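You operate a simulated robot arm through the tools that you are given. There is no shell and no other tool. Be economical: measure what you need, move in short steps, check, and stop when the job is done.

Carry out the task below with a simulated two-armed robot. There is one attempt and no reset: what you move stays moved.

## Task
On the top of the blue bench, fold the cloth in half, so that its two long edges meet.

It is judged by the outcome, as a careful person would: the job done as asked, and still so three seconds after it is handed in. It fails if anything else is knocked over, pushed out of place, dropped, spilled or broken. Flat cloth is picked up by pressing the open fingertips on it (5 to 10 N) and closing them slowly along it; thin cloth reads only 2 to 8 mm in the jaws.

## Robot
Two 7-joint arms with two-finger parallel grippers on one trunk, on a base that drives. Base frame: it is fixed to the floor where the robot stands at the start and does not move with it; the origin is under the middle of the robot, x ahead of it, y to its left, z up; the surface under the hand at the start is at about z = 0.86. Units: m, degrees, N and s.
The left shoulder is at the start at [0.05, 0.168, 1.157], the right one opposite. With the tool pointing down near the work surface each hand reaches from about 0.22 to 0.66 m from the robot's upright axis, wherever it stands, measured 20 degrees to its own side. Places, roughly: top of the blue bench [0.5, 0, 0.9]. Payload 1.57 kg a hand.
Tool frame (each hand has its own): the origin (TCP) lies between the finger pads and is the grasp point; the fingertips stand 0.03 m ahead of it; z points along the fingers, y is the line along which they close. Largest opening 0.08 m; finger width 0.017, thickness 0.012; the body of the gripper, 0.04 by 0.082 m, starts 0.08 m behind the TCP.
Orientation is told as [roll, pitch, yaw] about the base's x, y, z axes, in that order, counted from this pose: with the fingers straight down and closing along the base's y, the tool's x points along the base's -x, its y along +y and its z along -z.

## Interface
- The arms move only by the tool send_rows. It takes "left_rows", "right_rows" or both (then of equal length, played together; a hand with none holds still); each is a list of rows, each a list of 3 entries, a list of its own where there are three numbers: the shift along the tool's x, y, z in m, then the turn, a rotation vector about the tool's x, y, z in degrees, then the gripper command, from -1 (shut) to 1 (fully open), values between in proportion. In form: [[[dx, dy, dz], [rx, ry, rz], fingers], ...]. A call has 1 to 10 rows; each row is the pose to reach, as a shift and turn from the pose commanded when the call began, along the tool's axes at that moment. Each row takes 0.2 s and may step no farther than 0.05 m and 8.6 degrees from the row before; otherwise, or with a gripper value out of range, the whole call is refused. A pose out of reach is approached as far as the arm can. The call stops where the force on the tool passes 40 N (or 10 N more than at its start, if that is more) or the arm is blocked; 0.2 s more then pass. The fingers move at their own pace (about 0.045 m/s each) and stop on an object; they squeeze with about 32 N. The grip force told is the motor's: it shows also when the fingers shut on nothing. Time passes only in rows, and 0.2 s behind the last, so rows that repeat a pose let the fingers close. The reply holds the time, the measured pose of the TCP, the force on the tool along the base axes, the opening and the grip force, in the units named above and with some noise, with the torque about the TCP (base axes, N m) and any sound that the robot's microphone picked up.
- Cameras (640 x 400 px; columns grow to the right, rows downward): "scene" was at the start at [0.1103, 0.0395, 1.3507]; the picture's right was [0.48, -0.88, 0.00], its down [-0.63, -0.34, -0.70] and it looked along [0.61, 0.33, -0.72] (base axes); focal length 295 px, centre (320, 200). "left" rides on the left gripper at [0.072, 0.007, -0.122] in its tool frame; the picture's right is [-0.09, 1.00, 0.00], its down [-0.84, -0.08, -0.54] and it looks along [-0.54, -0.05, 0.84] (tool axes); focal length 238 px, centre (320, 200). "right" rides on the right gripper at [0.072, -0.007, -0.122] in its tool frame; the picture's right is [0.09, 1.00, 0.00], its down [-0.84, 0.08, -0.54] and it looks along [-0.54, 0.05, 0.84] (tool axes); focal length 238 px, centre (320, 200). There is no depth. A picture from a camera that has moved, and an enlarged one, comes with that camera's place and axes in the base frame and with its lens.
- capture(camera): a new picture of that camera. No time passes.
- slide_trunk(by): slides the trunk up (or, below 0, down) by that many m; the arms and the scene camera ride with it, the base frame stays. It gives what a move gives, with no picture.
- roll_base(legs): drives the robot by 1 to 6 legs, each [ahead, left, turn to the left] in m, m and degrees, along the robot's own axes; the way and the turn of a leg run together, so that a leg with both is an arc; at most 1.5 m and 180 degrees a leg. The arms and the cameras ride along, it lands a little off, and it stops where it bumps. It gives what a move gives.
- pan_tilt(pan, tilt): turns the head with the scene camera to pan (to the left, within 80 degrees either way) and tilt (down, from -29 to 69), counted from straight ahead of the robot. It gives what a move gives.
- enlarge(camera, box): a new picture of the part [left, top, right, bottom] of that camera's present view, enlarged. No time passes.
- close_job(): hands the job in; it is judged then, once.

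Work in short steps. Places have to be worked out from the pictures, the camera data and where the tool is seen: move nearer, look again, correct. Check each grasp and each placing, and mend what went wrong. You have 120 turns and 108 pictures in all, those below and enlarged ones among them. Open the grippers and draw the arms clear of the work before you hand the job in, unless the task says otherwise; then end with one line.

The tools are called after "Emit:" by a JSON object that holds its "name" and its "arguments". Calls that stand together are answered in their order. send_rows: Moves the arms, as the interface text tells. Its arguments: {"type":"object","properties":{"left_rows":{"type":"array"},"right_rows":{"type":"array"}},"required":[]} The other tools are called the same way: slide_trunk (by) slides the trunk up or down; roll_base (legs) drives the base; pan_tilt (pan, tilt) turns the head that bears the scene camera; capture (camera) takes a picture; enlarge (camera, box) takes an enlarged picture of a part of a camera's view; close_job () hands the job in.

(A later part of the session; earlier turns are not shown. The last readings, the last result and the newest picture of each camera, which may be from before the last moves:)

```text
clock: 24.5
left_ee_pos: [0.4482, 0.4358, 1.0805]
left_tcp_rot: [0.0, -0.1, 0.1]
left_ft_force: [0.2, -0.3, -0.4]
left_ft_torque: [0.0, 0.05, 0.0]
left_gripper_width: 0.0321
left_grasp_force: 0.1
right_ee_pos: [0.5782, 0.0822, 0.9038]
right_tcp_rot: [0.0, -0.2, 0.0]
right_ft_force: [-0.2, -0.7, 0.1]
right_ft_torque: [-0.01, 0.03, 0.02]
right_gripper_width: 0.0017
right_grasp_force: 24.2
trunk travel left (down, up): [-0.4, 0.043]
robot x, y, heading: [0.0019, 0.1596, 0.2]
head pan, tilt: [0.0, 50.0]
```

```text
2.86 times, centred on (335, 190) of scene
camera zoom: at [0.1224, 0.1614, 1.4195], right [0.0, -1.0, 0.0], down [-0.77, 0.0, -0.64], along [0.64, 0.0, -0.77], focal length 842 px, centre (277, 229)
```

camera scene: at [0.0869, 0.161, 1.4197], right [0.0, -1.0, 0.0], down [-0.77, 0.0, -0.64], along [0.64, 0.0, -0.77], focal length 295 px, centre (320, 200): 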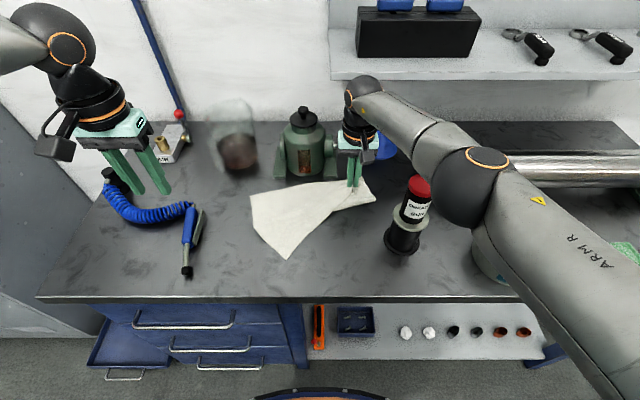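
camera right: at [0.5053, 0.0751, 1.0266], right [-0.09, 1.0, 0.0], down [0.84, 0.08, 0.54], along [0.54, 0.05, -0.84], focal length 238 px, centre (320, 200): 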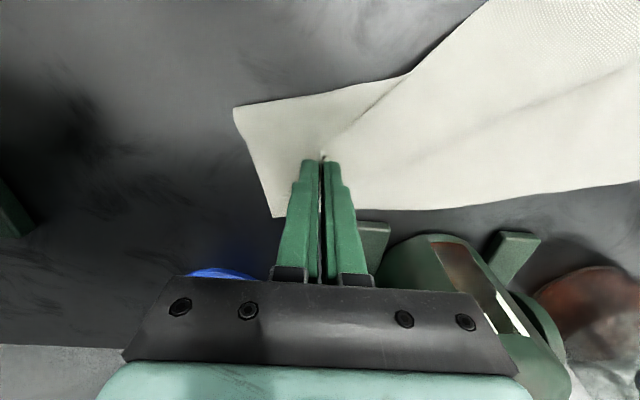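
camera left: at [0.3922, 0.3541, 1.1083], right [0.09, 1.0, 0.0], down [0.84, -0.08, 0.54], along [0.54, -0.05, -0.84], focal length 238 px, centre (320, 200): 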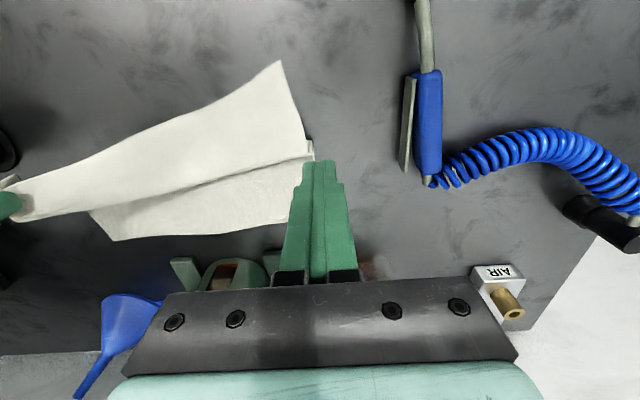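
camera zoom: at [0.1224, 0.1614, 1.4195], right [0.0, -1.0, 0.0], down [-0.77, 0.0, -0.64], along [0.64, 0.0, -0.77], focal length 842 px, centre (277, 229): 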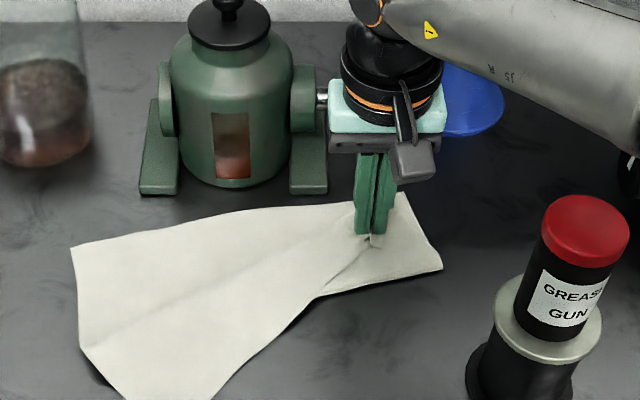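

The cloth turned a little, with its right far corner now near (0.63, 0.047). The held corner seems to lie almost over it. I'll lower 8 mm while easing forward 1 cm, then open the jaws slightly to lay it down.

Emit:
{"name": "send_rows", "arguments": {"right_rows": [[[-0.005, 0, 0.004], [0, 0, 0], -1], [[-0.01, 0, 0.008], [0, 0, 0], -1], [[-0.01, 0, 0.01], [0, 0, 0], -0.9], [[-0.01, 0, 0.01], [0, 0, 0], -0.7], [[-0.01, 0, 0.01], [0, 0, 0], -0.5], [[-0.01, 0, 0.0], [0, 0, 0], -0.4], [[-0.01, 0, -0.03], [0, 0, 0], -0.4], [[-0.01, 0, -0.07], [0, 0, 0], -0.4]]}}

Emit:
{"name": "capture", "arguments": {"camera": "right"}}

Emit:
{"name": "enlarge", "arguments": {"camera": "scene", "box": [230, 120, 440, 260]}}

```text
clock: 26.3
left_ee_pos: [0.4456, 0.4362, 1.0815]
left_tcp_rot: [-0.2, -0.2, 0.1]
left_ft_force: [0.0, -0.4, 0.1]
left_ft_torque: [-0.03, -0.01, -0.02]
left_gripper_width: 0.032
left_grasp_force: 0.1
right_ee_pos: [0.5865, 0.0834, 0.9782]
right_tcp_rot: [0.1, -0.2, 0.0]
right_ft_force: [0.4, 0.5, 0.4]
right_ft_torque: [-0.03, -0.01, 0.01]
right_gripper_width: 0.024
right_grasp_force: 0.1
trunk travel left (down, up): [-0.4, 0.043]
robot x, y, heading: [0.0023, 0.1581, -0.1]
head pan, tilt: [0.0, 50.0]
```

```text
76 pictures are left
camera right: at [0.5138, 0.0749, 1.0978], right [-0.09, 1.0, 0.0], down [0.83, 0.08, 0.55], along [0.54, 0.05, -0.84], focal length 238 px, centre (320, 200)
```

right: 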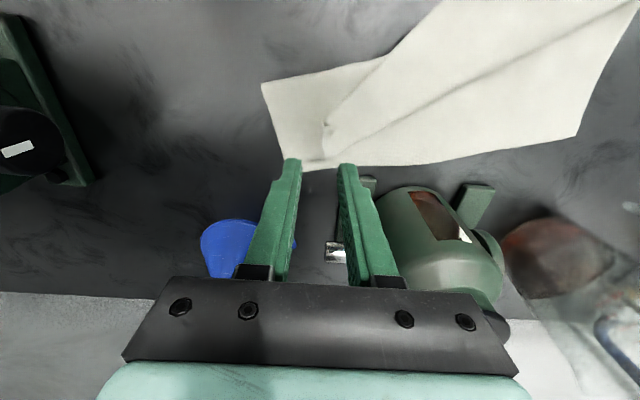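

```text
2.86 times, centred on (335, 190) of scene
camera zoom: at [0.1207, 0.1614, 1.4197], right [0.0, -1.0, 0.0], down [-0.77, 0.0, -0.64], along [0.64, 0.0, -0.77], focal length 842 px, centre (277, 229)
```

zoom: 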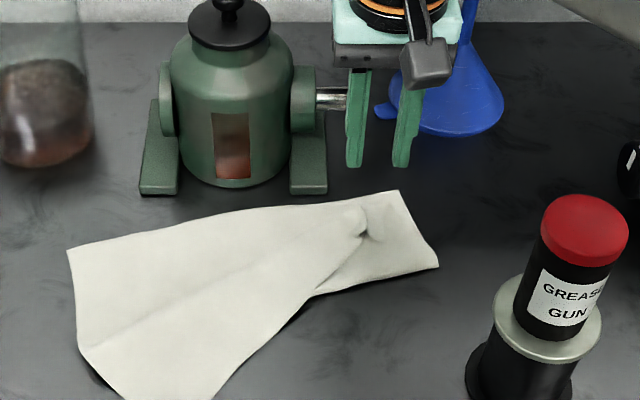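

The right corner is laid down and released. I'll look closely at how the layers lie before treating the left side.

Emit:
{"name": "send_rows", "arguments": {"right_rows": [[[0, 0, -0.04], [0, 0, 0], 0], [[0.03, 0, -0.08], [0, 0, 0], 0], [[0.07, 0, -0.09], [0, 0, 0], 0], [[0.11, 0, -0.09], [0, 0, 0], 0]]}}

Emit:
{"name": "enlarge", "arguments": {"camera": "scene", "box": [300, 160, 396, 220]}}

Emit:
{"name": "capture", "arguments": {"camera": "scene"}}

Emit:
{"name": "capture", "arguments": {"camera": "right"}}

```text
clock: 27.3
left_ee_pos: [0.4474, 0.436, 1.082]
left_tcp_rot: [0.0, -0.1, 0.1]
left_ft_force: [-0.5, -0.2, -0.3]
left_ft_torque: [0.01, 0.01, 0.0]
left_gripper_width: 0.0324
left_grasp_force: 0.0
right_ee_pos: [0.474, 0.0817, 1.0669]
right_tcp_rot: [0.1, -0.3, -0.1]
right_ft_force: [0.3, 0.2, -0.1]
right_ft_torque: [-0.02, 0.01, 0.0]
right_gripper_width: 0.04
right_grasp_force: 0.0
trunk travel left (down, up): [-0.4, 0.043]
robot x, y, heading: [0.0009, 0.1627, 0.0]
head pan, tilt: [0.0, 50.0]
```

```text
6.67 times, centred on (348, 190) of scene
camera zoom: at [0.1206, 0.1611, 1.4198], right [0.0, -1.0, 0.0], down [-0.77, 0.0, -0.64], along [0.64, 0.0, -0.77], focal length 1964 px, centre (133, 267)
```

zoom: 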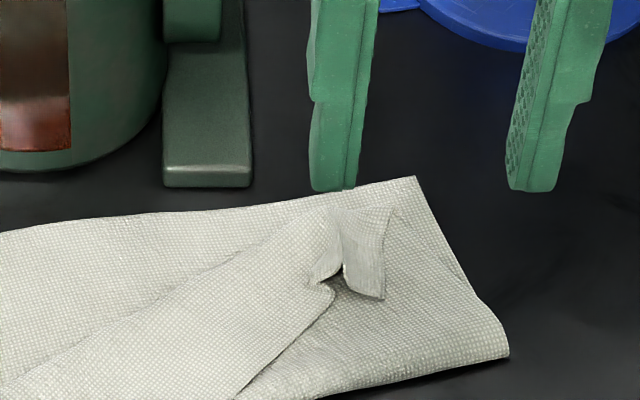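

```text
73 pictures are left
camera scene: at [0.1206, 0.1611, 1.4198], right [0.0, -1.0, 0.0], down [-0.77, 0.0, -0.64], along [0.64, 0.0, -0.77], focal length 295 px, centre (320, 200)
```

scene: 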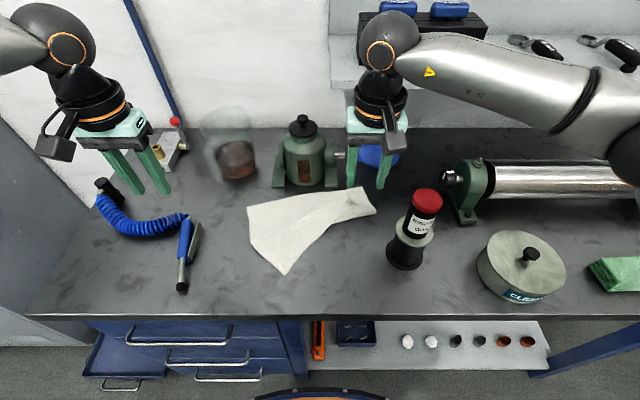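

```text
72 pictures are left
camera right: at [0.402, 0.0743, 1.1874], right [-0.09, 1.0, 0.0], down [0.83, 0.07, 0.55], along [0.54, 0.05, -0.84], focal length 238 px, centre (320, 200)
```

right: 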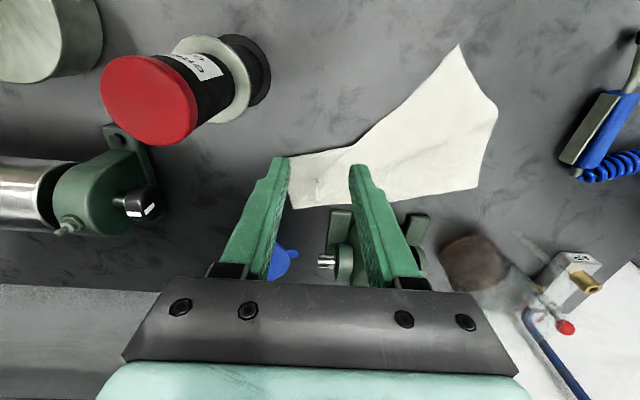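

The corner has curled and the layering is unclear. I'll enlarge the wrist view and the scene view to understand which layer is on top.

Emit:
{"name": "enlarge", "arguments": {"camera": "right", "box": [280, 100, 440, 215]}}

Emit:
{"name": "enlarge", "arguments": {"camera": "scene", "box": [240, 180, 384, 280]}}

```text
3.48 times, centred on (360, 158) of right
camera zoom: at [0.402, 0.0743, 1.1874], right [-0.09, 1.0, 0.0], down [0.83, 0.07, 0.55], along [0.54, 0.05, -0.84], focal length 829 px, centre (181, 348)
```

zoom: 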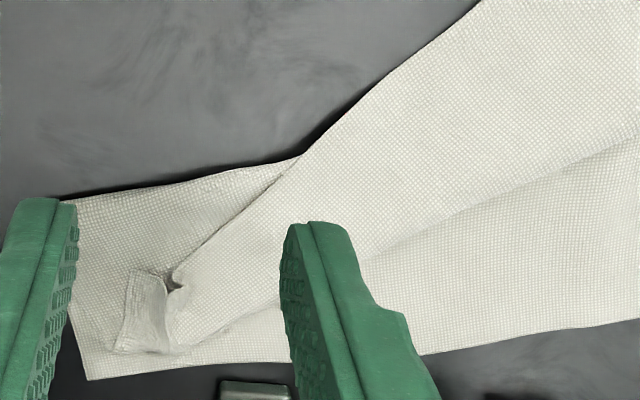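

```text
4.00 times, centred on (312, 230) of scene
camera zoom: at [0.1206, 0.1611, 1.4198], right [0.0, -1.0, 0.0], down [-0.77, 0.0, -0.64], along [0.64, 0.0, -0.77], focal length 1178 px, centre (352, 80)
```

zoom: 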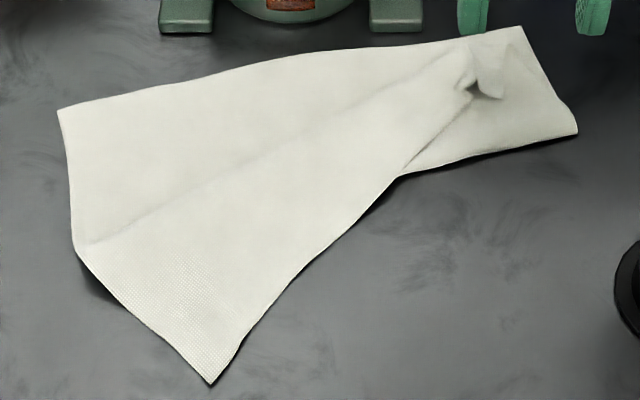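

Now it's clear. On the right the held edge has made a Z-pleat: the near edge lies short of the far edge, and the left corner has swung to about (0.384, 0.232). I'll regrip the same tuft and carry it onto the far right corner. That needs more reach, so I'll roll 4 cm ahead first.

Emit:
{"name": "roll_base", "arguments": {"legs": [[0.04, 0, 0]]}}

```text
clock: 28.1
left_ee_pos: [0.4881, 0.4358, 1.0803]
left_tcp_rot: [-0.1, 0.0, 0.0]
left_ft_force: [0.3, 0.3, -0.4]
left_ft_torque: [0.0, 0.03, 0.01]
left_gripper_width: 0.0321
left_grasp_force: 0.1
right_ee_pos: [0.5166, 0.0819, 1.0645]
right_tcp_rot: [0.1, -0.2, 0.0]
right_ft_force: [0.2, -0.8, -1.0]
right_ft_torque: [0.01, 0.04, 0.0]
right_gripper_width: 0.04
right_grasp_force: 0.2
trunk travel left (down, up): [-0.4, 0.043]
robot x, y, heading: [0.0432, 0.1617, 0.0]
head pan, tilt: [0.0, 50.0]
```

The base is in position. I'll bring the right hand down over the tuft at (0.585, 0.083), staying slightly above contact.

Emit:
{"name": "send_rows", "arguments": {"right_rows": [[[-0.03, 0, 0.03], [0, 0, 0], -0.3], [[-0.05, 0.001, 0.06], [0, 0, 0], -0.3], [[-0.065, 0.001, 0.09], [0, 0, 0], -0.3], [[-0.067, 0.001, 0.12], [0, 0, 0], -0.3], [[-0.067, 0.001, 0.15], [0, 0, 0], -0.3]]}}

Emit:
{"name": "capture", "arguments": {"camera": "right"}}

Emit:
{"name": "capture", "arguments": {"camera": "scene"}}

```text
clock: 29.3
left_ee_pos: [0.4851, 0.4359, 1.0812]
left_tcp_rot: [-0.1, 0.0, 0.2]
left_ft_force: [0.0, -0.6, -0.5]
left_ft_torque: [0.03, -0.03, 0.01]
left_gripper_width: 0.0322
left_grasp_force: 0.1
right_ee_pos: [0.5818, 0.0821, 0.9143]
right_tcp_rot: [0.0, -0.2, 0.0]
right_ft_force: [0.4, -0.5, -0.5]
right_ft_torque: [0.0, -0.01, 0.02]
right_gripper_width: 0.0279
right_grasp_force: 0.0
trunk travel left (down, up): [-0.4, 0.043]
robot x, y, heading: [0.0415, 0.162, -0.1]
head pan, tilt: [0.0, 50.0]
```

```text
69 pictures are left
camera right: at [0.5093, 0.0751, 1.0368], right [-0.09, 1.0, 0.0], down [0.83, 0.08, 0.55], along [0.54, 0.05, -0.84], focal length 238 px, centre (320, 200)
```

right: 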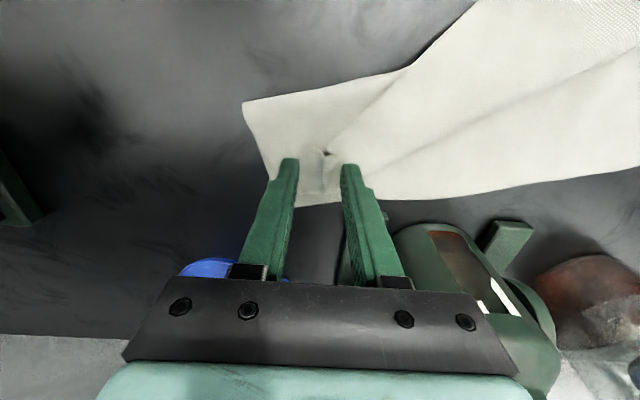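

```text
68 pictures are left
camera scene: at [0.161, 0.1613, 1.4197], right [0.0, -1.0, 0.0], down [-0.77, 0.0, -0.64], along [0.64, 0.0, -0.77], focal length 295 px, centre (320, 200)
```

scene: 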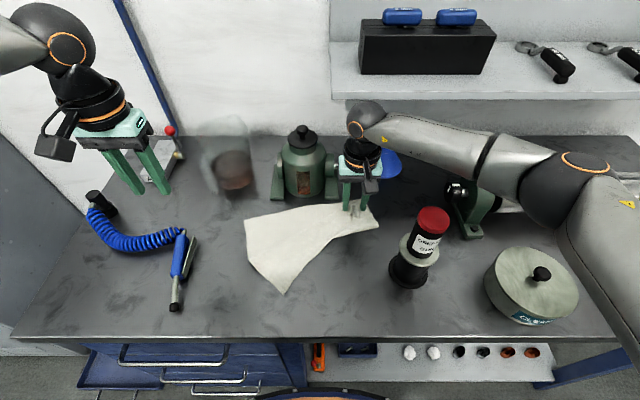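

The tuft sits between the open fingers, and the arm is clear of the gun. I'll lower 2 cm and close slowly.

Emit:
{"name": "send_rows", "arguments": {"right_rows": [[[-0.001, 0.002, 0.01], [0, 0, 0], -0.3], [[-0.001, 0.002, 0.019], [0, 0, 0], -0.3], [[-0.001, 0.002, 0.021], [0, 0, 0], -0.45], [[-0.001, 0.002, 0.021], [0, 0, 0], -0.6], [[-0.001, 0.002, 0.021], [0, 0, 0], -0.75], [[-0.001, 0.002, 0.021], [0, 0, 0], -0.9], [[-0.001, 0.002, 0.021], [0, 0, 0], -1], [[-0.001, 0.002, 0.021], [0, 0, 0], -1], [[-0.001, 0.002, 0.013], [0, 0, 0], -1], [[-0.001, 0.002, 0.006], [0, 0, 0], -1]]}}

Emit:
{"name": "capture", "arguments": {"camera": "right"}}

Emit:
{"name": "enlarge", "arguments": {"camera": "scene", "box": [240, 180, 400, 300]}}

```text
clock: 31.5
left_ee_pos: [0.4862, 0.4369, 1.0808]
left_tcp_rot: [0.0, -0.2, 0.1]
left_ft_force: [0.2, -0.3, -0.4]
left_ft_torque: [-0.01, 0.01, -0.03]
left_gripper_width: 0.032
left_grasp_force: 0.0
right_ee_pos: [0.5838, 0.0854, 0.9095]
right_tcp_rot: [0.2, -0.1, 0.0]
right_ft_force: [-0.6, -0.6, 0.2]
right_ft_torque: [-0.03, 0.03, 0.03]
right_gripper_width: 0.0026
right_grasp_force: 23.7
trunk travel left (down, up): [-0.4, 0.043]
robot x, y, heading: [0.0427, 0.1589, -0.2]
head pan, tilt: [0.0, 50.0]
```

```text
67 pictures are left
camera right: at [0.5106, 0.0781, 1.0314], right [-0.09, 1.0, 0.0], down [0.83, 0.08, 0.55], along [0.54, 0.05, -0.84], focal length 238 px, centre (320, 200)
```

right: 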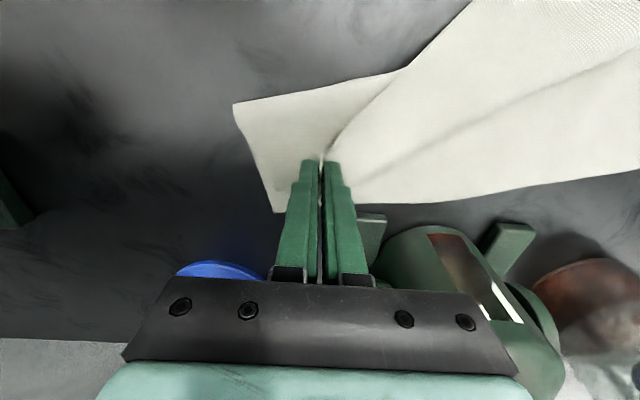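

```text
3.33 times, centred on (320, 240) of scene
camera zoom: at [0.1607, 0.1614, 1.4197], right [0.0, -1.0, 0.0], down [-0.77, 0.0, -0.64], along [0.64, 0.0, -0.77], focal length 982 px, centre (320, 67)
```

zoom: 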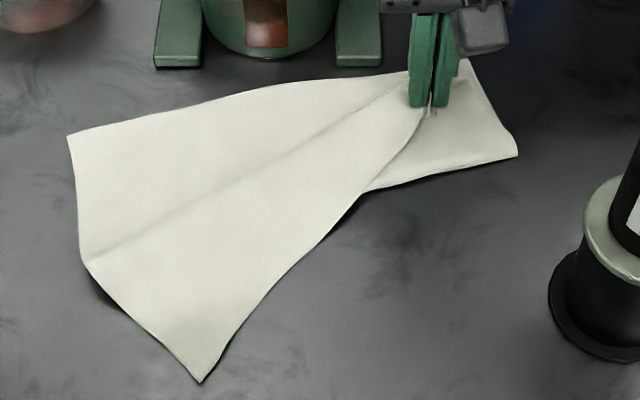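

The tuft is held at 2.6 mm. I'll carry it low onto the far right corner, to about (0.613, 0.079).

Emit:
{"name": "send_rows", "arguments": {"right_rows": [[[-0.004, -0.001, -0.015], [0, 0, 0], -1], [[-0.012, -0.003, -0.022], [0, 0, 0], -1], [[-0.02, -0.005, -0.02], [0, 0, 0], -1], [[-0.026, -0.006, -0.01], [0, 0, 0], -1], [[-0.03, -0.006, 0.004], [0, 0, 0], -1]]}}

Emit:
{"name": "capture", "arguments": {"camera": "right"}}

Emit:
{"name": "enlarge", "arguments": {"camera": "scene", "box": [240, 180, 400, 300]}}

```text
clock: 32.7
left_ee_pos: [0.4859, 0.4365, 1.0814]
left_tcp_rot: [-0.1, -0.1, 0.2]
left_ft_force: [0.0, 0.9, -0.3]
left_ft_torque: [-0.01, -0.04, 0.0]
left_gripper_width: 0.0319
left_grasp_force: 0.0
right_ee_pos: [0.6124, 0.0788, 0.9063]
right_tcp_rot: [0.2, -0.2, 0.0]
right_ft_force: [-0.5, 0.2, 0.1]
right_ft_torque: [-0.03, 0.04, -0.01]
right_gripper_width: 0.0026
right_grasp_force: 24.4
trunk travel left (down, up): [-0.4, 0.043]
robot x, y, heading: [0.0429, 0.1613, 0.1]
head pan, tilt: [0.0, 50.0]
```

```text
65 pictures are left
camera right: at [0.5411, 0.072, 1.0269], right [-0.09, 1.0, 0.0], down [0.83, 0.08, 0.55], along [0.54, 0.05, -0.84], focal length 238 px, centre (320, 200)
```

right: 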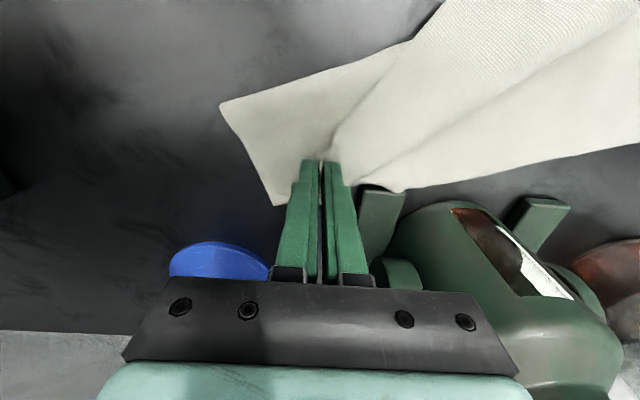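

```text
3.33 times, centred on (320, 240) of scene
camera zoom: at [0.1609, 0.1615, 1.4197], right [0.0, -1.0, 0.0], down [-0.77, 0.0, -0.64], along [0.64, 0.0, -0.77], focal length 982 px, centre (320, 67)
```

zoom: 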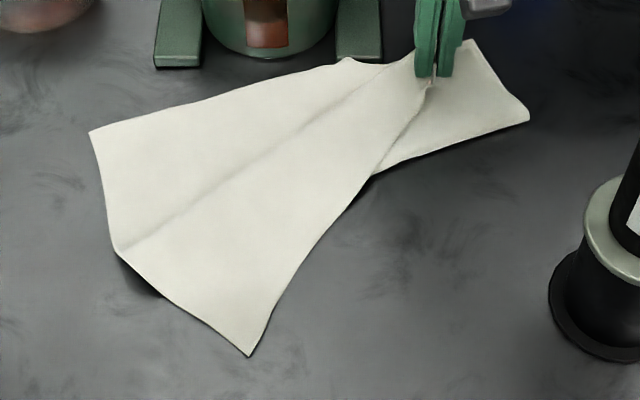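

Cloth friction on the bench is low, so the whole cloth came along. Instead I'll unfold it: draw this corner back toward the near side, let the rest trail flat, and then refold with both hands.

Emit:
{"name": "send_rows", "arguments": {"right_rows": [[[0.015, 0, -0.015], [0, 0, 0], -1], [[0.04, 0, -0.03], [0, 0, 0], -1], [[0.065, 0, -0.035], [0, 0, 0], -1], [[0.09, 0, -0.035], [0, 0, 0], -1], [[0.115, 0, -0.035], [0, 0, 0], -1], [[0.14, 0, -0.035], [0, 0, 0], -1]]}}

Emit:
{"name": "capture", "arguments": {"camera": "scene"}}

```text
clock: 34.1
left_ee_pos: [0.4851, 0.4349, 1.0809]
left_tcp_rot: [-0.2, -0.2, 0.1]
left_ft_force: [-0.9, 1.0, -0.8]
left_ft_torque: [-0.01, 0.02, 0.0]
left_gripper_width: 0.032
left_grasp_force: 0.0
right_ee_pos: [0.4731, 0.0789, 0.9403]
right_tcp_rot: [0.1, -0.2, 0.0]
right_ft_force: [-0.2, -0.7, -0.2]
right_ft_torque: [-0.01, -0.04, 0.0]
right_gripper_width: 0.0026
right_grasp_force: 24.0
trunk travel left (down, up): [-0.4, 0.043]
robot x, y, heading: [0.0423, 0.16, 0.0]
head pan, tilt: [0.0, 50.0]
```

```text
63 pictures are left
camera scene: at [0.1605, 0.1613, 1.4197], right [0.0, -1.0, 0.0], down [-0.77, 0.0, -0.64], along [0.64, 0.0, -0.77], focal length 295 px, centre (320, 200)
```

scene: 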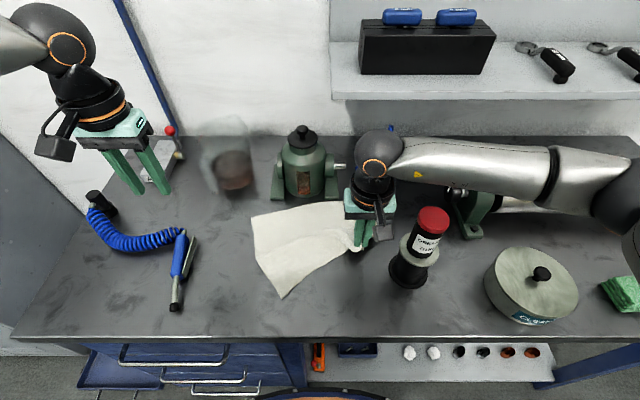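

Unfolding is working, with the forearm about 6 cm above the cap. I'll keep this height and pull the corner further toward the near side.

Emit:
{"name": "send_rows", "arguments": {"right_rows": [[[0.02, 0, 0], [0, 0, 0], -1], [[0.04, 0, 0], [0, 0, 0], -1], [[0.06, 0, 0], [0, 0, 0], -1], [[0.08, 0, 0], [0, 0, 0], -1], [[0.095, 0, 0], [0, 0, 0], -1]]}}

Emit:
{"name": "capture", "arguments": {"camera": "scene"}}

Emit:
{"name": "capture", "arguments": {"camera": "right"}}

```text
clock: 35.3
left_ee_pos: [0.4862, 0.4358, 1.0815]
left_tcp_rot: [-0.1, -0.1, 0.0]
left_ft_force: [0.7, 0.3, 0.2]
left_ft_torque: [0.01, 0.0, 0.01]
left_gripper_width: 0.032
left_grasp_force: 0.0
right_ee_pos: [0.3778, 0.0786, 0.9407]
right_tcp_rot: [0.1, -0.1, -0.1]
right_ft_force: [0.7, 0.2, -0.5]
right_ft_torque: [0.01, 0.0, 0.0]
right_gripper_width: 0.0026
right_grasp_force: 23.7
trunk travel left (down, up): [-0.4, 0.043]
robot x, y, heading: [0.0419, 0.1606, 0.1]
head pan, tilt: [0.0, 50.0]
```

```text
62 pictures are left
camera scene: at [0.1606, 0.1614, 1.4197], right [0.0, -1.0, 0.0], down [-0.77, 0.0, -0.64], along [0.64, 0.0, -0.77], focal length 295 px, centre (320, 200)
```

scene: 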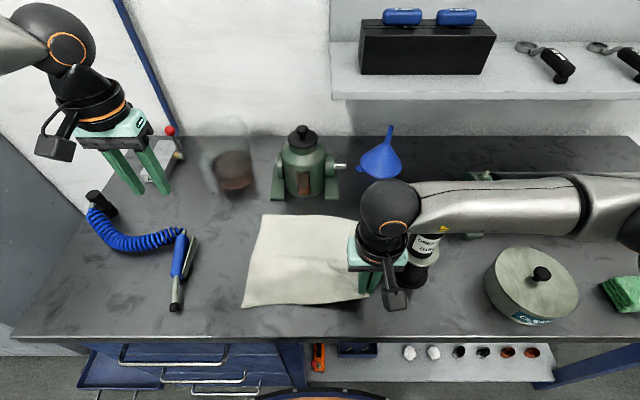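

```text
61 pictures are left
camera right: at [0.305, 0.0722, 1.0618], right [-0.09, 1.0, 0.0], down [0.83, 0.08, 0.55], along [0.54, 0.05, -0.84], focal length 238 px, centre (320, 200)
```

right: 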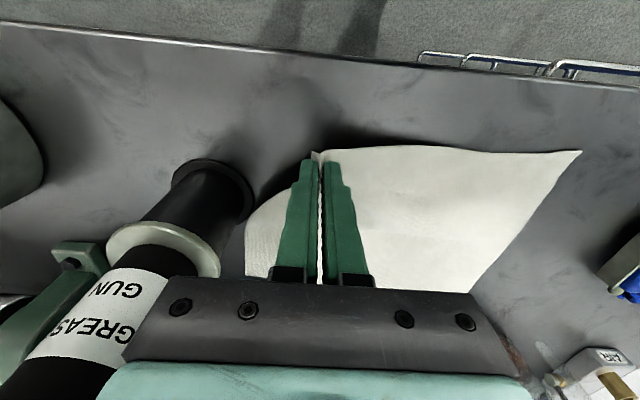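

The cloth is flat again, nearly where it began but about 5 cm further right. Before gripping with the left hand I'll test in free air whether it reaches the far-left landing zone from this stance.

Emit:
{"name": "send_rows", "arguments": {"left_rows": [[[-0.02, -0.02, 0.02], [0, 0, 0], -0.2], [[-0.04, -0.04, 0.04], [0, 0, 0], -0.2], [[-0.05, -0.06, 0.06], [0, 0, 0], -0.2], [[-0.06, -0.08, 0.07], [0, 0, 0], -0.2], [[-0.07, -0.1, 0.08], [0, 0, 0], -0.2], [[-0.075, -0.11, 0.1], [0, 0, 0], -0.2]]}}

```text
clock: 36.7
left_ee_pos: [0.5274, 0.3599, 1.0072]
left_tcp_rot: [-0.1, -0.2, 0.0]
left_ft_force: [-0.1, 0.7, -0.4]
left_ft_torque: [-0.01, -0.03, 0.01]
left_gripper_width: 0.0321
left_grasp_force: 0.1
left hand out of reach, approached as far as the arm can: row 4, 5, 6
right_ee_pos: [0.3784, 0.0786, 0.9412]
right_tcp_rot: [0.1, -0.3, 0.1]
right_ft_force: [0.1, -0.8, 0.2]
right_ft_torque: [-0.02, 0.01, 0.0]
right_gripper_width: 0.0025
right_grasp_force: 24.3
trunk travel left (down, up): [-0.4, 0.043]
robot x, y, heading: [0.0433, 0.1633, 0.2]
head pan, tilt: [0.0, 50.0]
```

It still sticks at (0.527, 0.360). That looks like a wrist or elbow joint limit, so I'll back off a bit, yaw the hand, and try the same place again.

Emit:
{"name": "send_rows", "arguments": {"left_rows": [[[0.02, 0.03, -0.03], [0, 0, 8], -0.2], [[0.02, 0.03, -0.03], [0, 0, 16], -0.2], [[0.02, 0.03, -0.03], [0, 0, 24], -0.2], [[0.0, 0.01, -0.01], [0, 0, 30], -0.2], [[-0.01, -0.01, 0.0], [0, 0, 30], -0.2], [[-0.03, -0.03, 0.02], [0, 0, 30], -0.2]]}}

```text
clock: 38.1
left_ee_pos: [0.5276, 0.3593, 1.0056]
left_tcp_rot: [0.0, -0.2, -30.0]
left_ft_force: [-0.4, 0.3, -0.2]
left_ft_torque: [-0.04, -0.01, -0.02]
left_gripper_width: 0.0319
left_grasp_force: 0.1
left hand out of reach, approached as far as the arm can: row 5, 6
right_ee_pos: [0.3785, 0.0806, 0.94]
right_tcp_rot: [0.1, -0.2, 0.0]
right_ft_force: [-0.2, 0.0, -0.8]
right_ft_torque: [-0.03, 0.03, -0.02]
right_gripper_width: 0.0029
right_grasp_force: 23.9
trunk travel left (down, up): [-0.4, 0.043]
robot x, y, heading: [0.0453, 0.1609, 0.2]
head pan, tilt: [0.0, 50.0]
```

Yaw makes no difference. The left arm just can't come inward of its shoulder's line, so the robot should stand further right. I'll lay the right corner down, release it, and retract both hands before moving the base.

Emit:
{"name": "send_rows", "arguments": {"left_rows": [[[0.0, 0.02, -0.02], [0, 0, -8], -0.2], [[0.0, 0.04, -0.03], [0, 0, -16], -0.2], [[0.03, 0.06, -0.04], [0, 0, -24], -0.2], [[0.06, 0.06, -0.04], [0, 0, -30], -0.2], [[0.08, 0.04, -0.04], [0, 0, -30], -0.2], [[0.08, 0.04, -0.04], [0, 0, -30], -0.2], [[0.08, 0.04, -0.04], [0, 0, -30], -0.2], [[0.08, 0.04, -0.04], [0, 0, -30], -0.2], [[0.08, 0.04, -0.04], [0, 0, -30], -0.2]], "right_rows": [[[0.002, 0, 0.015], [0, 0, 0], -1], [[0.004, 0, 0.03], [0, 0, 0], -1], [[0.006, 0, 0.045], [0, 0, 0], -1], [[0.006, 0, 0.045], [0, 0, 0], -0.7], [[0.006, 0, 0.045], [0, 0, 0], -0.4], [[0.006, 0, 0.045], [0, 0, 0], -0.2], [[0.006, 0, 0.0], [0, 0, 0], -0.2], [[0.006, 0, -0.05], [0, 0, 0], -0.2], [[0.006, 0, -0.1], [0, 0, 0], -0.2]]}}

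Emit:
{"name": "capture", "arguments": {"camera": "scene"}}

Emit:
{"name": "capture", "arguments": {"camera": "right"}}

```text
clock: 40.1
left_ee_pos: [0.4777, 0.4325, 1.047]
left_tcp_rot: [-0.1, -0.1, 0.1]
left_ft_force: [0.0, -0.2, 0.9]
left_ft_torque: [-0.01, 0.0, 0.0]
left_gripper_width: 0.0321
left_grasp_force: 0.0
right_ee_pos: [0.3727, 0.0775, 1.0403]
right_tcp_rot: [0.0, -0.2, 0.1]
right_ft_force: [0.9, -0.7, -0.6]
right_ft_torque: [-0.02, 0.02, 0.02]
right_gripper_width: 0.0317
right_grasp_force: 0.0
trunk travel left (down, up): [-0.4, 0.043]
robot x, y, heading: [0.04, 0.1578, -0.0]
head pan, tilt: [0.0, 50.0]
```

```text
60 pictures are left
camera scene: at [0.1605, 0.1616, 1.4197], right [0.0, -1.0, 0.0], down [-0.77, 0.0, -0.64], along [0.64, 0.0, -0.77], focal length 295 px, centre (320, 200)
```

scene: 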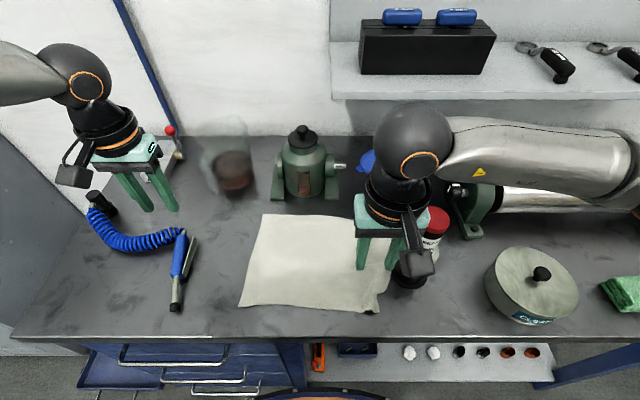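

```text
59 pictures are left
camera right: at [0.2995, 0.0714, 1.1622], right [-0.09, 1.0, 0.0], down [0.83, 0.08, 0.54], along [0.54, 0.05, -0.84], focal length 238 px, centre (320, 200)
```

right: 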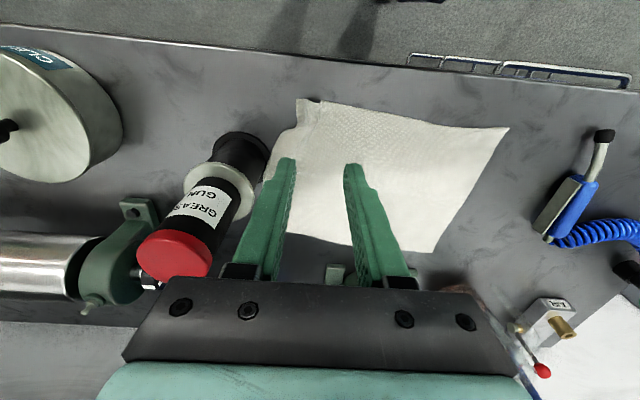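

The cloth is flat, with D ≈ (0.364, 0.316) and C ≈ (0.354, 0.052). Its right edge lies next to the gun base. I'll move the right hand inward so it stays clear of the gun, then shift the robot 12 cm right and 3 cm back.

Emit:
{"name": "send_rows", "arguments": {"right_rows": [[[0, 0.04, -0.02], [0, 0, 0], -0.2], [[0, 0.08, -0.04], [0, 0, 0], -0.2], [[0, 0.11, -0.05], [0, 0, 0], -0.2]]}}

Emit:
{"name": "roll_base", "arguments": {"legs": [[-0.03, -0.12, 0]]}}

Emit:
{"name": "capture", "arguments": {"camera": "scene"}}

Emit:
{"name": "capture", "arguments": {"camera": "left"}}

```text
clock: 40.9
left_ee_pos: [0.4778, 0.435, 1.0463]
left_tcp_rot: [0.0, -0.1, 0.1]
left_ft_force: [-0.7, 0.4, 0.3]
left_ft_torque: [-0.03, 0.0, -0.02]
left_gripper_width: 0.032
left_grasp_force: 0.1
right_ee_pos: [0.3727, 0.1897, 1.0908]
right_tcp_rot: [0.1, -0.1, -0.1]
right_ft_force: [-0.4, 0.4, -0.4]
right_ft_torque: [-0.04, 0.01, -0.03]
right_gripper_width: 0.032
right_grasp_force: 0.0
trunk travel left (down, up): [-0.4, 0.043]
robot x, y, heading: [0.0429, 0.1605, -0.1]
head pan, tilt: [0.0, 50.0]
```

```text
clock: 42.6
left_ee_pos: [0.4473, 0.3121, 1.0449]
left_tcp_rot: [0.0, 0.0, 0.1]
left_ft_force: [-0.1, 0.3, 0.7]
left_ft_torque: [-0.02, -0.01, -0.01]
left_gripper_width: 0.0321
left_grasp_force: 0.0
right_ee_pos: [0.3428, 0.0696, 1.0908]
right_tcp_rot: [0.1, -0.1, 0.1]
right_ft_force: [-0.1, -0.5, -0.3]
right_ft_torque: [0.04, 0.0, 0.0]
right_gripper_width: 0.0317
right_grasp_force: 0.1
trunk travel left (down, up): [-0.4, 0.043]
robot x, y, heading: [0.0156, 0.0426, -0.1]
head pan, tilt: [0.0, 50.0]
```

```text
58 pictures are left
camera scene: at [0.1309, 0.0407, 1.4197], right [0.0, -1.0, 0.0], down [-0.77, 0.0, -0.64], along [0.64, 0.0, -0.77], focal length 295 px, centre (320, 200)
```

scene: 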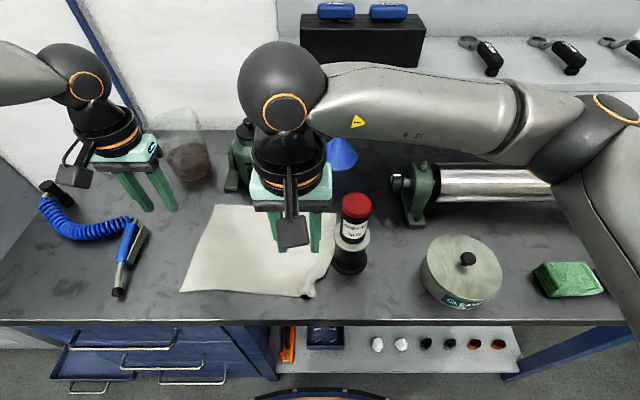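

```text
57 pictures are left
camera left: at [0.3769, 0.3205, 1.1679], right [0.09, 1.0, 0.0], down [0.84, -0.08, 0.54], along [0.54, -0.05, -0.84], focal length 238 px, centre (320, 200)
```

left: 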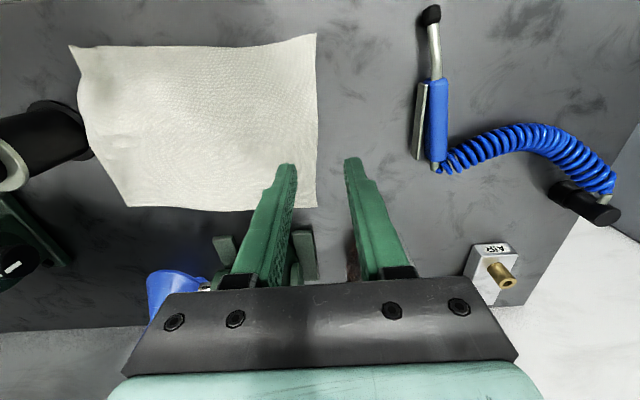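

From here the left camera sees the whole cloth: A (0.587, 0.293), B (0.557, 0.002), C (0.351, 0.047), D (0.365, 0.317). I'll lower the left hand to the near-left grip point (0.372, 0.287).

Emit:
{"name": "send_rows", "arguments": {"left_rows": [[[0.03, -0.01, 0.03], [0, 0, 0], -0.2], [[0.06, -0.02, 0.06], [0, 0, 0], -0.2], [[0.075, -0.025, 0.09], [0, 0, 0], -0.2], [[0.075, -0.025, 0.12], [0, 0, 0], -0.2], [[0.075, -0.025, 0.146], [0, 0, 0], -0.2]]}}

Emit:
{"name": "capture", "arguments": {"camera": "left"}}

```text
clock: 43.9
left_ee_pos: [0.3736, 0.2873, 0.9021]
left_tcp_rot: [-0.1, -0.1, 0.2]
left_ft_force: [0.1, 0.0, 0.7]
left_ft_torque: [0.04, -0.01, 0.0]
left_gripper_width: 0.0315
left_grasp_force: 0.1
right_ee_pos: [0.343, 0.0697, 1.0906]
right_tcp_rot: [0.1, -0.1, 0.0]
right_ft_force: [-0.3, -0.2, 0.1]
right_ft_torque: [-0.04, 0.04, -0.01]
right_gripper_width: 0.032
right_grasp_force: 0.1
trunk travel left (down, up): [-0.4, 0.043]
robot x, y, heading: [0.0112, 0.0419, 0.1]
head pan, tilt: [0.0, 50.0]
```

```text
56 pictures are left
camera left: at [0.3018, 0.2956, 1.0221], right [0.09, 1.0, 0.0], down [0.84, -0.07, 0.54], along [0.54, -0.05, -0.84], focal length 238 px, centre (320, 200)
```

left: 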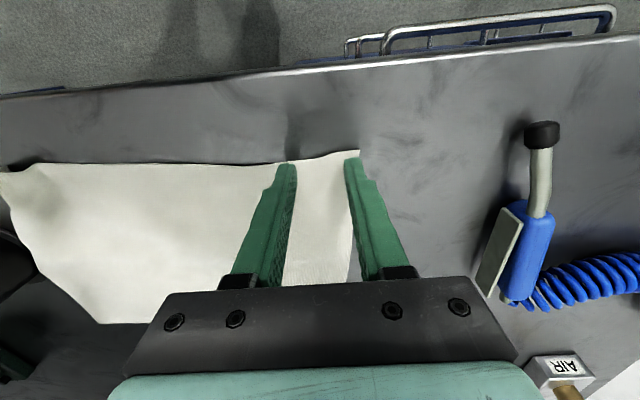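

The outer finger is on the side edge, so I'll shift 9 mm inward, press down lightly, and read the force.

Emit:
{"name": "send_rows", "arguments": {"left_rows": [[[0, -0.009, 0.003], [0, 0, 0], -0.2], [[0, -0.009, 0.008], [0, 0, 0], -0.2], [[0, -0.009, 0.0105], [0, 0, 0], -0.2], [[0, -0.009, 0.0115], [0, 0, 0], -0.2]]}}

```text
clock: 44.9
left_ee_pos: [0.373, 0.278, 0.8914]
left_tcp_rot: [0.0, -0.4, 0.1]
left_ft_force: [-2.4, 3.6, 21.6]
left_ft_torque: [0.28, 0.1, 0.03]
left_gripper_width: 0.0323
left_grasp_force: 0.3
right_ee_pos: [0.3416, 0.0691, 1.0921]
right_tcp_rot: [0.2, -0.3, 0.0]
right_ft_force: [0.4, 0.2, 0.8]
right_ft_torque: [-0.02, -0.03, 0.06]
right_gripper_width: 0.0321
right_grasp_force: 0.1
trunk travel left (down, up): [-0.4, 0.043]
robot x, y, heading: [0.012, 0.0369, 0.1]
head pan, tilt: [0.0, 50.0]
```

The press is 22 N, a little hard. I'll ease 0.8 mm, close slowly, and then lift 1 cm.

Emit:
{"name": "send_rows", "arguments": {"left_rows": [[[0, 0, -0.0008], [0, 0, 0], -0.3], [[0, 0, -0.0008], [0, 0, 0], -0.4], [[0, 0, -0.0008], [0, 0, 0], -0.5], [[0, 0, -0.0008], [0, 0, 0], -0.65], [[0, 0, -0.0008], [0, 0, 0], -0.8], [[0, 0, -0.0008], [0, 0, 0], -0.9], [[0, 0, -0.0008], [0, 0, 0], -1], [[0, 0, -0.0008], [0, 0, 0], -1], [[0, 0, -0.006], [0, 0, 0], -1], [[0, 0, -0.013], [0, 0, 0], -1]]}}

Emit:
{"name": "capture", "arguments": {"camera": "left"}}

```text
clock: 47.0
left_ee_pos: [0.3719, 0.2789, 0.902]
left_tcp_rot: [0.0, 0.1, 0.1]
left_ft_force: [0.4, -0.1, -0.5]
left_ft_torque: [-0.01, 0.0, 0.01]
left_gripper_width: 0.0024
left_grasp_force: 23.5
right_ee_pos: [0.3413, 0.0689, 1.0903]
right_tcp_rot: [0.0, -0.2, 0.0]
right_ft_force: [-0.4, 0.0, 0.9]
right_ft_torque: [-0.02, 0.0, 0.01]
right_gripper_width: 0.0319
right_grasp_force: 0.0
trunk travel left (down, up): [-0.4, 0.043]
robot x, y, heading: [0.0145, 0.0433, 0.0]
head pan, tilt: [0.0, 50.0]
```

```text
55 pictures are left
camera left: at [0.3015, 0.2867, 1.0227], right [0.09, 1.0, 0.0], down [0.84, -0.08, 0.54], along [0.54, -0.05, -0.84], focal length 238 px, centre (320, 200)
```

left: 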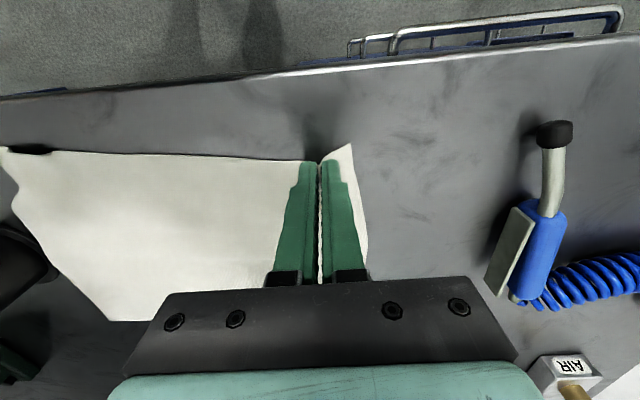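

The left hand holds its corner with 2.4 mm of cloth. I'll drag the cloth 5 cm to the left, away from the gun.

Emit:
{"name": "send_rows", "arguments": {"left_rows": [[[0, 0.01, -0.003], [0, 0, 0], -1], [[0, 0.02, -0.003], [0, 0, 0], -1], [[0, 0.03, -0.003], [0, 0, 0], -1], [[0, 0.04, -0.003], [0, 0, 0], -1], [[0, 0.05, -0.003], [0, 0, 0], -1], [[0, 0.055, -0.003], [0, 0, 0], -1]]}}

Emit:
{"name": "capture", "arguments": {"camera": "right"}}

Emit:
{"name": "capture", "arguments": {"camera": "scene"}}

```text
clock: 48.5
left_ee_pos: [0.3722, 0.3342, 0.9056]
left_tcp_rot: [0.0, -0.1, 0.0]
left_ft_force: [-0.2, -0.4, -0.8]
left_ft_torque: [-0.07, 0.04, 0.02]
left_gripper_width: 0.0022
left_grasp_force: 23.6
right_ee_pos: [0.3422, 0.0701, 1.0899]
right_tcp_rot: [0.1, -0.2, 0.0]
right_ft_force: [-0.2, 0.3, -0.6]
right_ft_torque: [-0.02, 0.02, 0.0]
right_gripper_width: 0.0321
right_grasp_force: 0.0
trunk travel left (down, up): [-0.4, 0.043]
robot x, y, heading: [0.0135, 0.0382, 0.0]
head pan, tilt: [0.0, 50.0]
```

```text
54 pictures are left
camera right: at [0.2705, 0.0621, 1.212], right [-0.09, 1.0, 0.0], down [0.83, 0.08, 0.55], along [0.54, 0.05, -0.84], focal length 238 px, centre (320, 200)
```

right: 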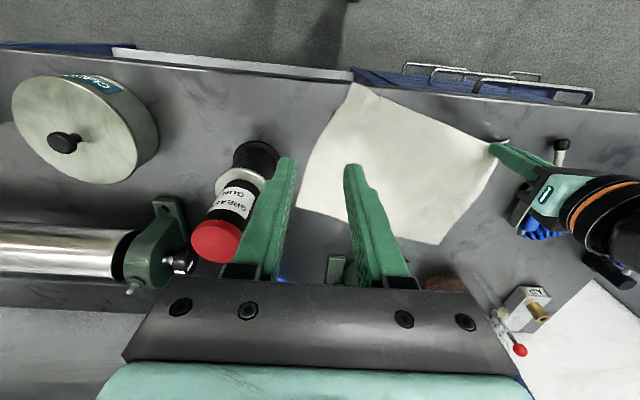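

```text
53 pictures are left
camera scene: at [0.131, 0.0411, 1.4197], right [0.0, -1.0, 0.0], down [-0.77, 0.0, -0.64], along [0.64, 0.0, -0.77], focal length 295 px, centre (320, 200)
```

scene: 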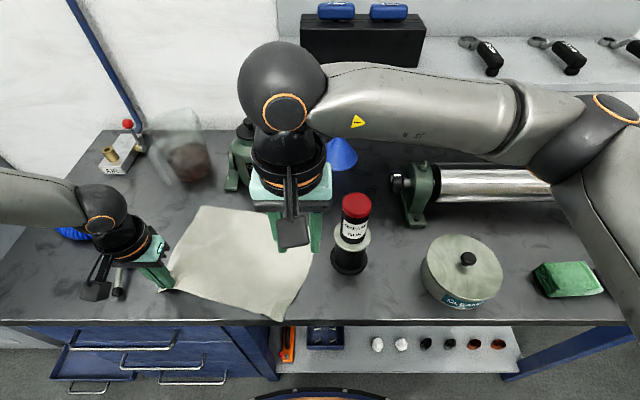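

Dragging turned the cloth about 13°, so corner C is now near (0.308, 0.108). I'll bring the right hand to grip beside C at (0.325, 0.140), then straighten with both hands.

Emit:
{"name": "send_rows", "arguments": {"right_rows": [[[0.008, 0.03, 0.03], [0, 0, 0], -0.2], [[0.017, 0.06, 0.06], [0, 0, 0], -0.2], [[0.017, 0.07, 0.1], [0, 0, 0], -0.2], [[0.017, 0.07, 0.14], [0, 0, 0], -0.2], [[0.017, 0.07, 0.18], [0, 0, 0], -0.2]]}}

Emit:
{"name": "capture", "arguments": {"camera": "right"}}

Emit:
{"name": "capture", "arguments": {"camera": "scene"}}

```text
clock: 49.6
left_ee_pos: [0.3721, 0.3345, 0.9062]
left_tcp_rot: [0.0, -0.1, 0.1]
left_ft_force: [0.4, -0.1, -0.3]
left_ft_torque: [0.0, -0.01, 0.02]
left_gripper_width: 0.0021
left_grasp_force: 23.6
right_ee_pos: [0.3278, 0.1393, 0.9104]
right_tcp_rot: [0.1, -0.3, -0.1]
right_ft_force: [-0.1, -0.8, -0.4]
right_ft_torque: [-0.01, 0.0, -0.02]
right_gripper_width: 0.0321
right_grasp_force: 0.1
trunk travel left (down, up): [-0.4, 0.043]
robot x, y, heading: [0.0142, 0.0409, -0.2]
head pan, tilt: [0.0, 50.0]
```

```text
52 pictures are left
camera right: at [0.2549, 0.1323, 1.0317], right [-0.09, 1.0, 0.0], down [0.83, 0.08, 0.55], along [0.54, 0.05, -0.84], focal length 238 px, centre (320, 200)
```

right: 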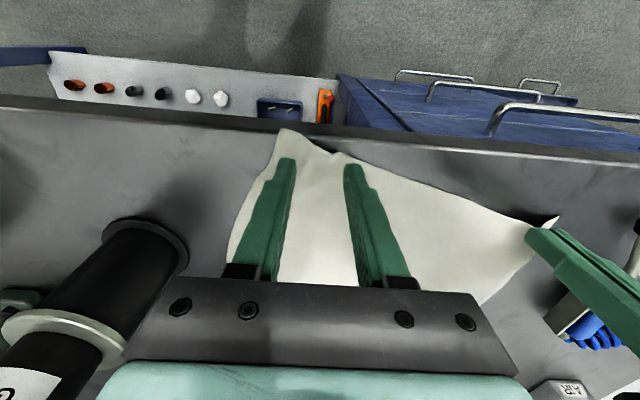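

```text
51 pictures are left
camera scene: at [0.1312, 0.0411, 1.4197], right [0.0, -1.0, 0.0], down [-0.77, 0.0, -0.64], along [0.64, 0.0, -0.77], focal length 295 px, centre (320, 200)
```

scene: 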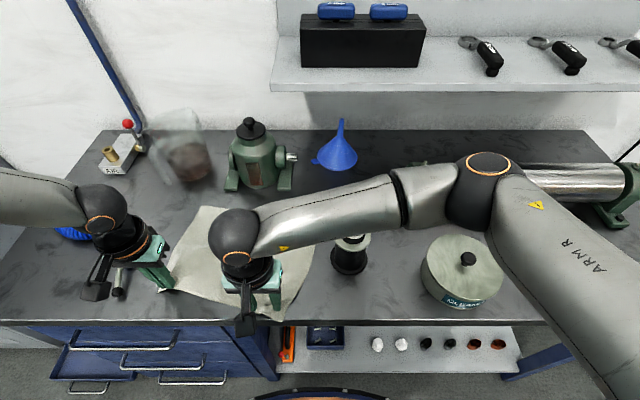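

The forearm is about 7 cm from the gun in plan and above it, so it's clear. The fingers sit properly over the edge beside C. I'll shift 4 mm inward, lower, and press lightly.

Emit:
{"name": "send_rows", "arguments": {"right_rows": [[[-0.004, 0, 0.008], [0, 0, 0], -0.2], [[-0.004, 0, 0.014], [0, 0, 0], -0.2], [[-0.004, 0, 0.0175], [0, 0, 0], -0.2], [[-0.004, 0, 0.0185], [0, 0, 0], -0.2]]}}

```text
clock: 50.6
left_ee_pos: [0.3723, 0.3341, 0.9039]
left_tcp_rot: [-0.1, -0.1, 0.1]
left_ft_force: [0.9, 0.1, -0.4]
left_ft_torque: [0.01, -0.01, 0.01]
left_gripper_width: 0.0022
left_grasp_force: 23.6
right_ee_pos: [0.331, 0.1393, 0.8928]
right_tcp_rot: [0.1, -0.3, 0.1]
right_ft_force: [-1.3, 0.6, 0.7]
right_ft_torque: [-0.02, 0.01, -0.05]
right_gripper_width: 0.032
right_grasp_force: 0.1
trunk travel left (down, up): [-0.4, 0.043]
robot x, y, heading: [0.0133, 0.0407, -0.1]
head pan, tilt: [0.0, 50.0]
```

There's barely contact, so I'll press about 1.5 mm more and close slowly.

Emit:
{"name": "send_rows", "arguments": {"right_rows": [[[0, 0, 0.001], [0, 0, 0], -0.2], [[0, 0, 0.0015], [0, 0, 0], -0.3], [[0, 0, 0.0015], [0, 0, 0], -0.4], [[0, 0, 0.0015], [0, 0, 0], -0.5], [[0, 0, 0.0015], [0, 0, 0], -0.65], [[0, 0, 0.0015], [0, 0, 0], -0.8], [[0, 0, 0.0015], [0, 0, 0], -1], [[0, 0, 0.0015], [0, 0, 0], -1], [[0, 0, -0.005], [0, 0, 0], -1], [[0, 0, -0.013], [0, 0, 0], -1]]}}

Emit:
{"name": "capture", "arguments": {"camera": "right"}}

```text
clock: 52.9
left_ee_pos: [0.3729, 0.3344, 0.9053]
left_tcp_rot: [-0.1, -0.1, 0.1]
left_ft_force: [-1.6, -5.3, 0.4]
left_ft_torque: [-0.16, 0.05, -0.03]
left_gripper_width: 0.0022
left_grasp_force: 23.7
right_ee_pos: [0.3301, 0.139, 0.905]
right_tcp_rot: [0.1, -0.3, 0.0]
right_ft_force: [2.6, 5.3, -0.5]
right_ft_torque: [0.16, -0.06, -0.01]
right_gripper_width: 0.0024
right_grasp_force: 23.8
trunk travel left (down, up): [-0.4, 0.043]
robot x, y, heading: [0.0128, 0.0427, 0.0]
head pan, tilt: [0.0, 50.0]
```

```text
50 pictures are left
camera right: at [0.2579, 0.1324, 1.0265], right [-0.09, 1.0, 0.0], down [0.84, 0.08, 0.54], along [0.54, 0.05, -0.84], focal length 238 px, centre (320, 200)
```

right: 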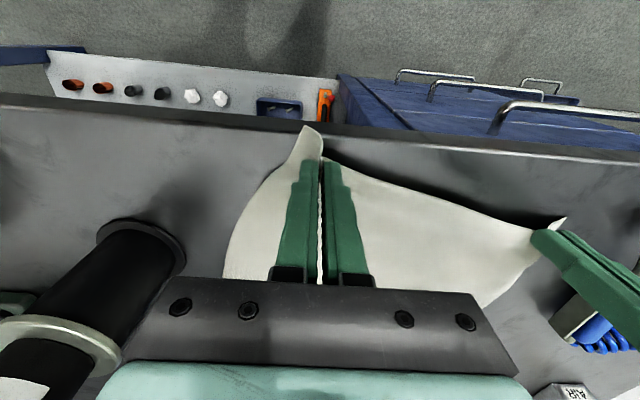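

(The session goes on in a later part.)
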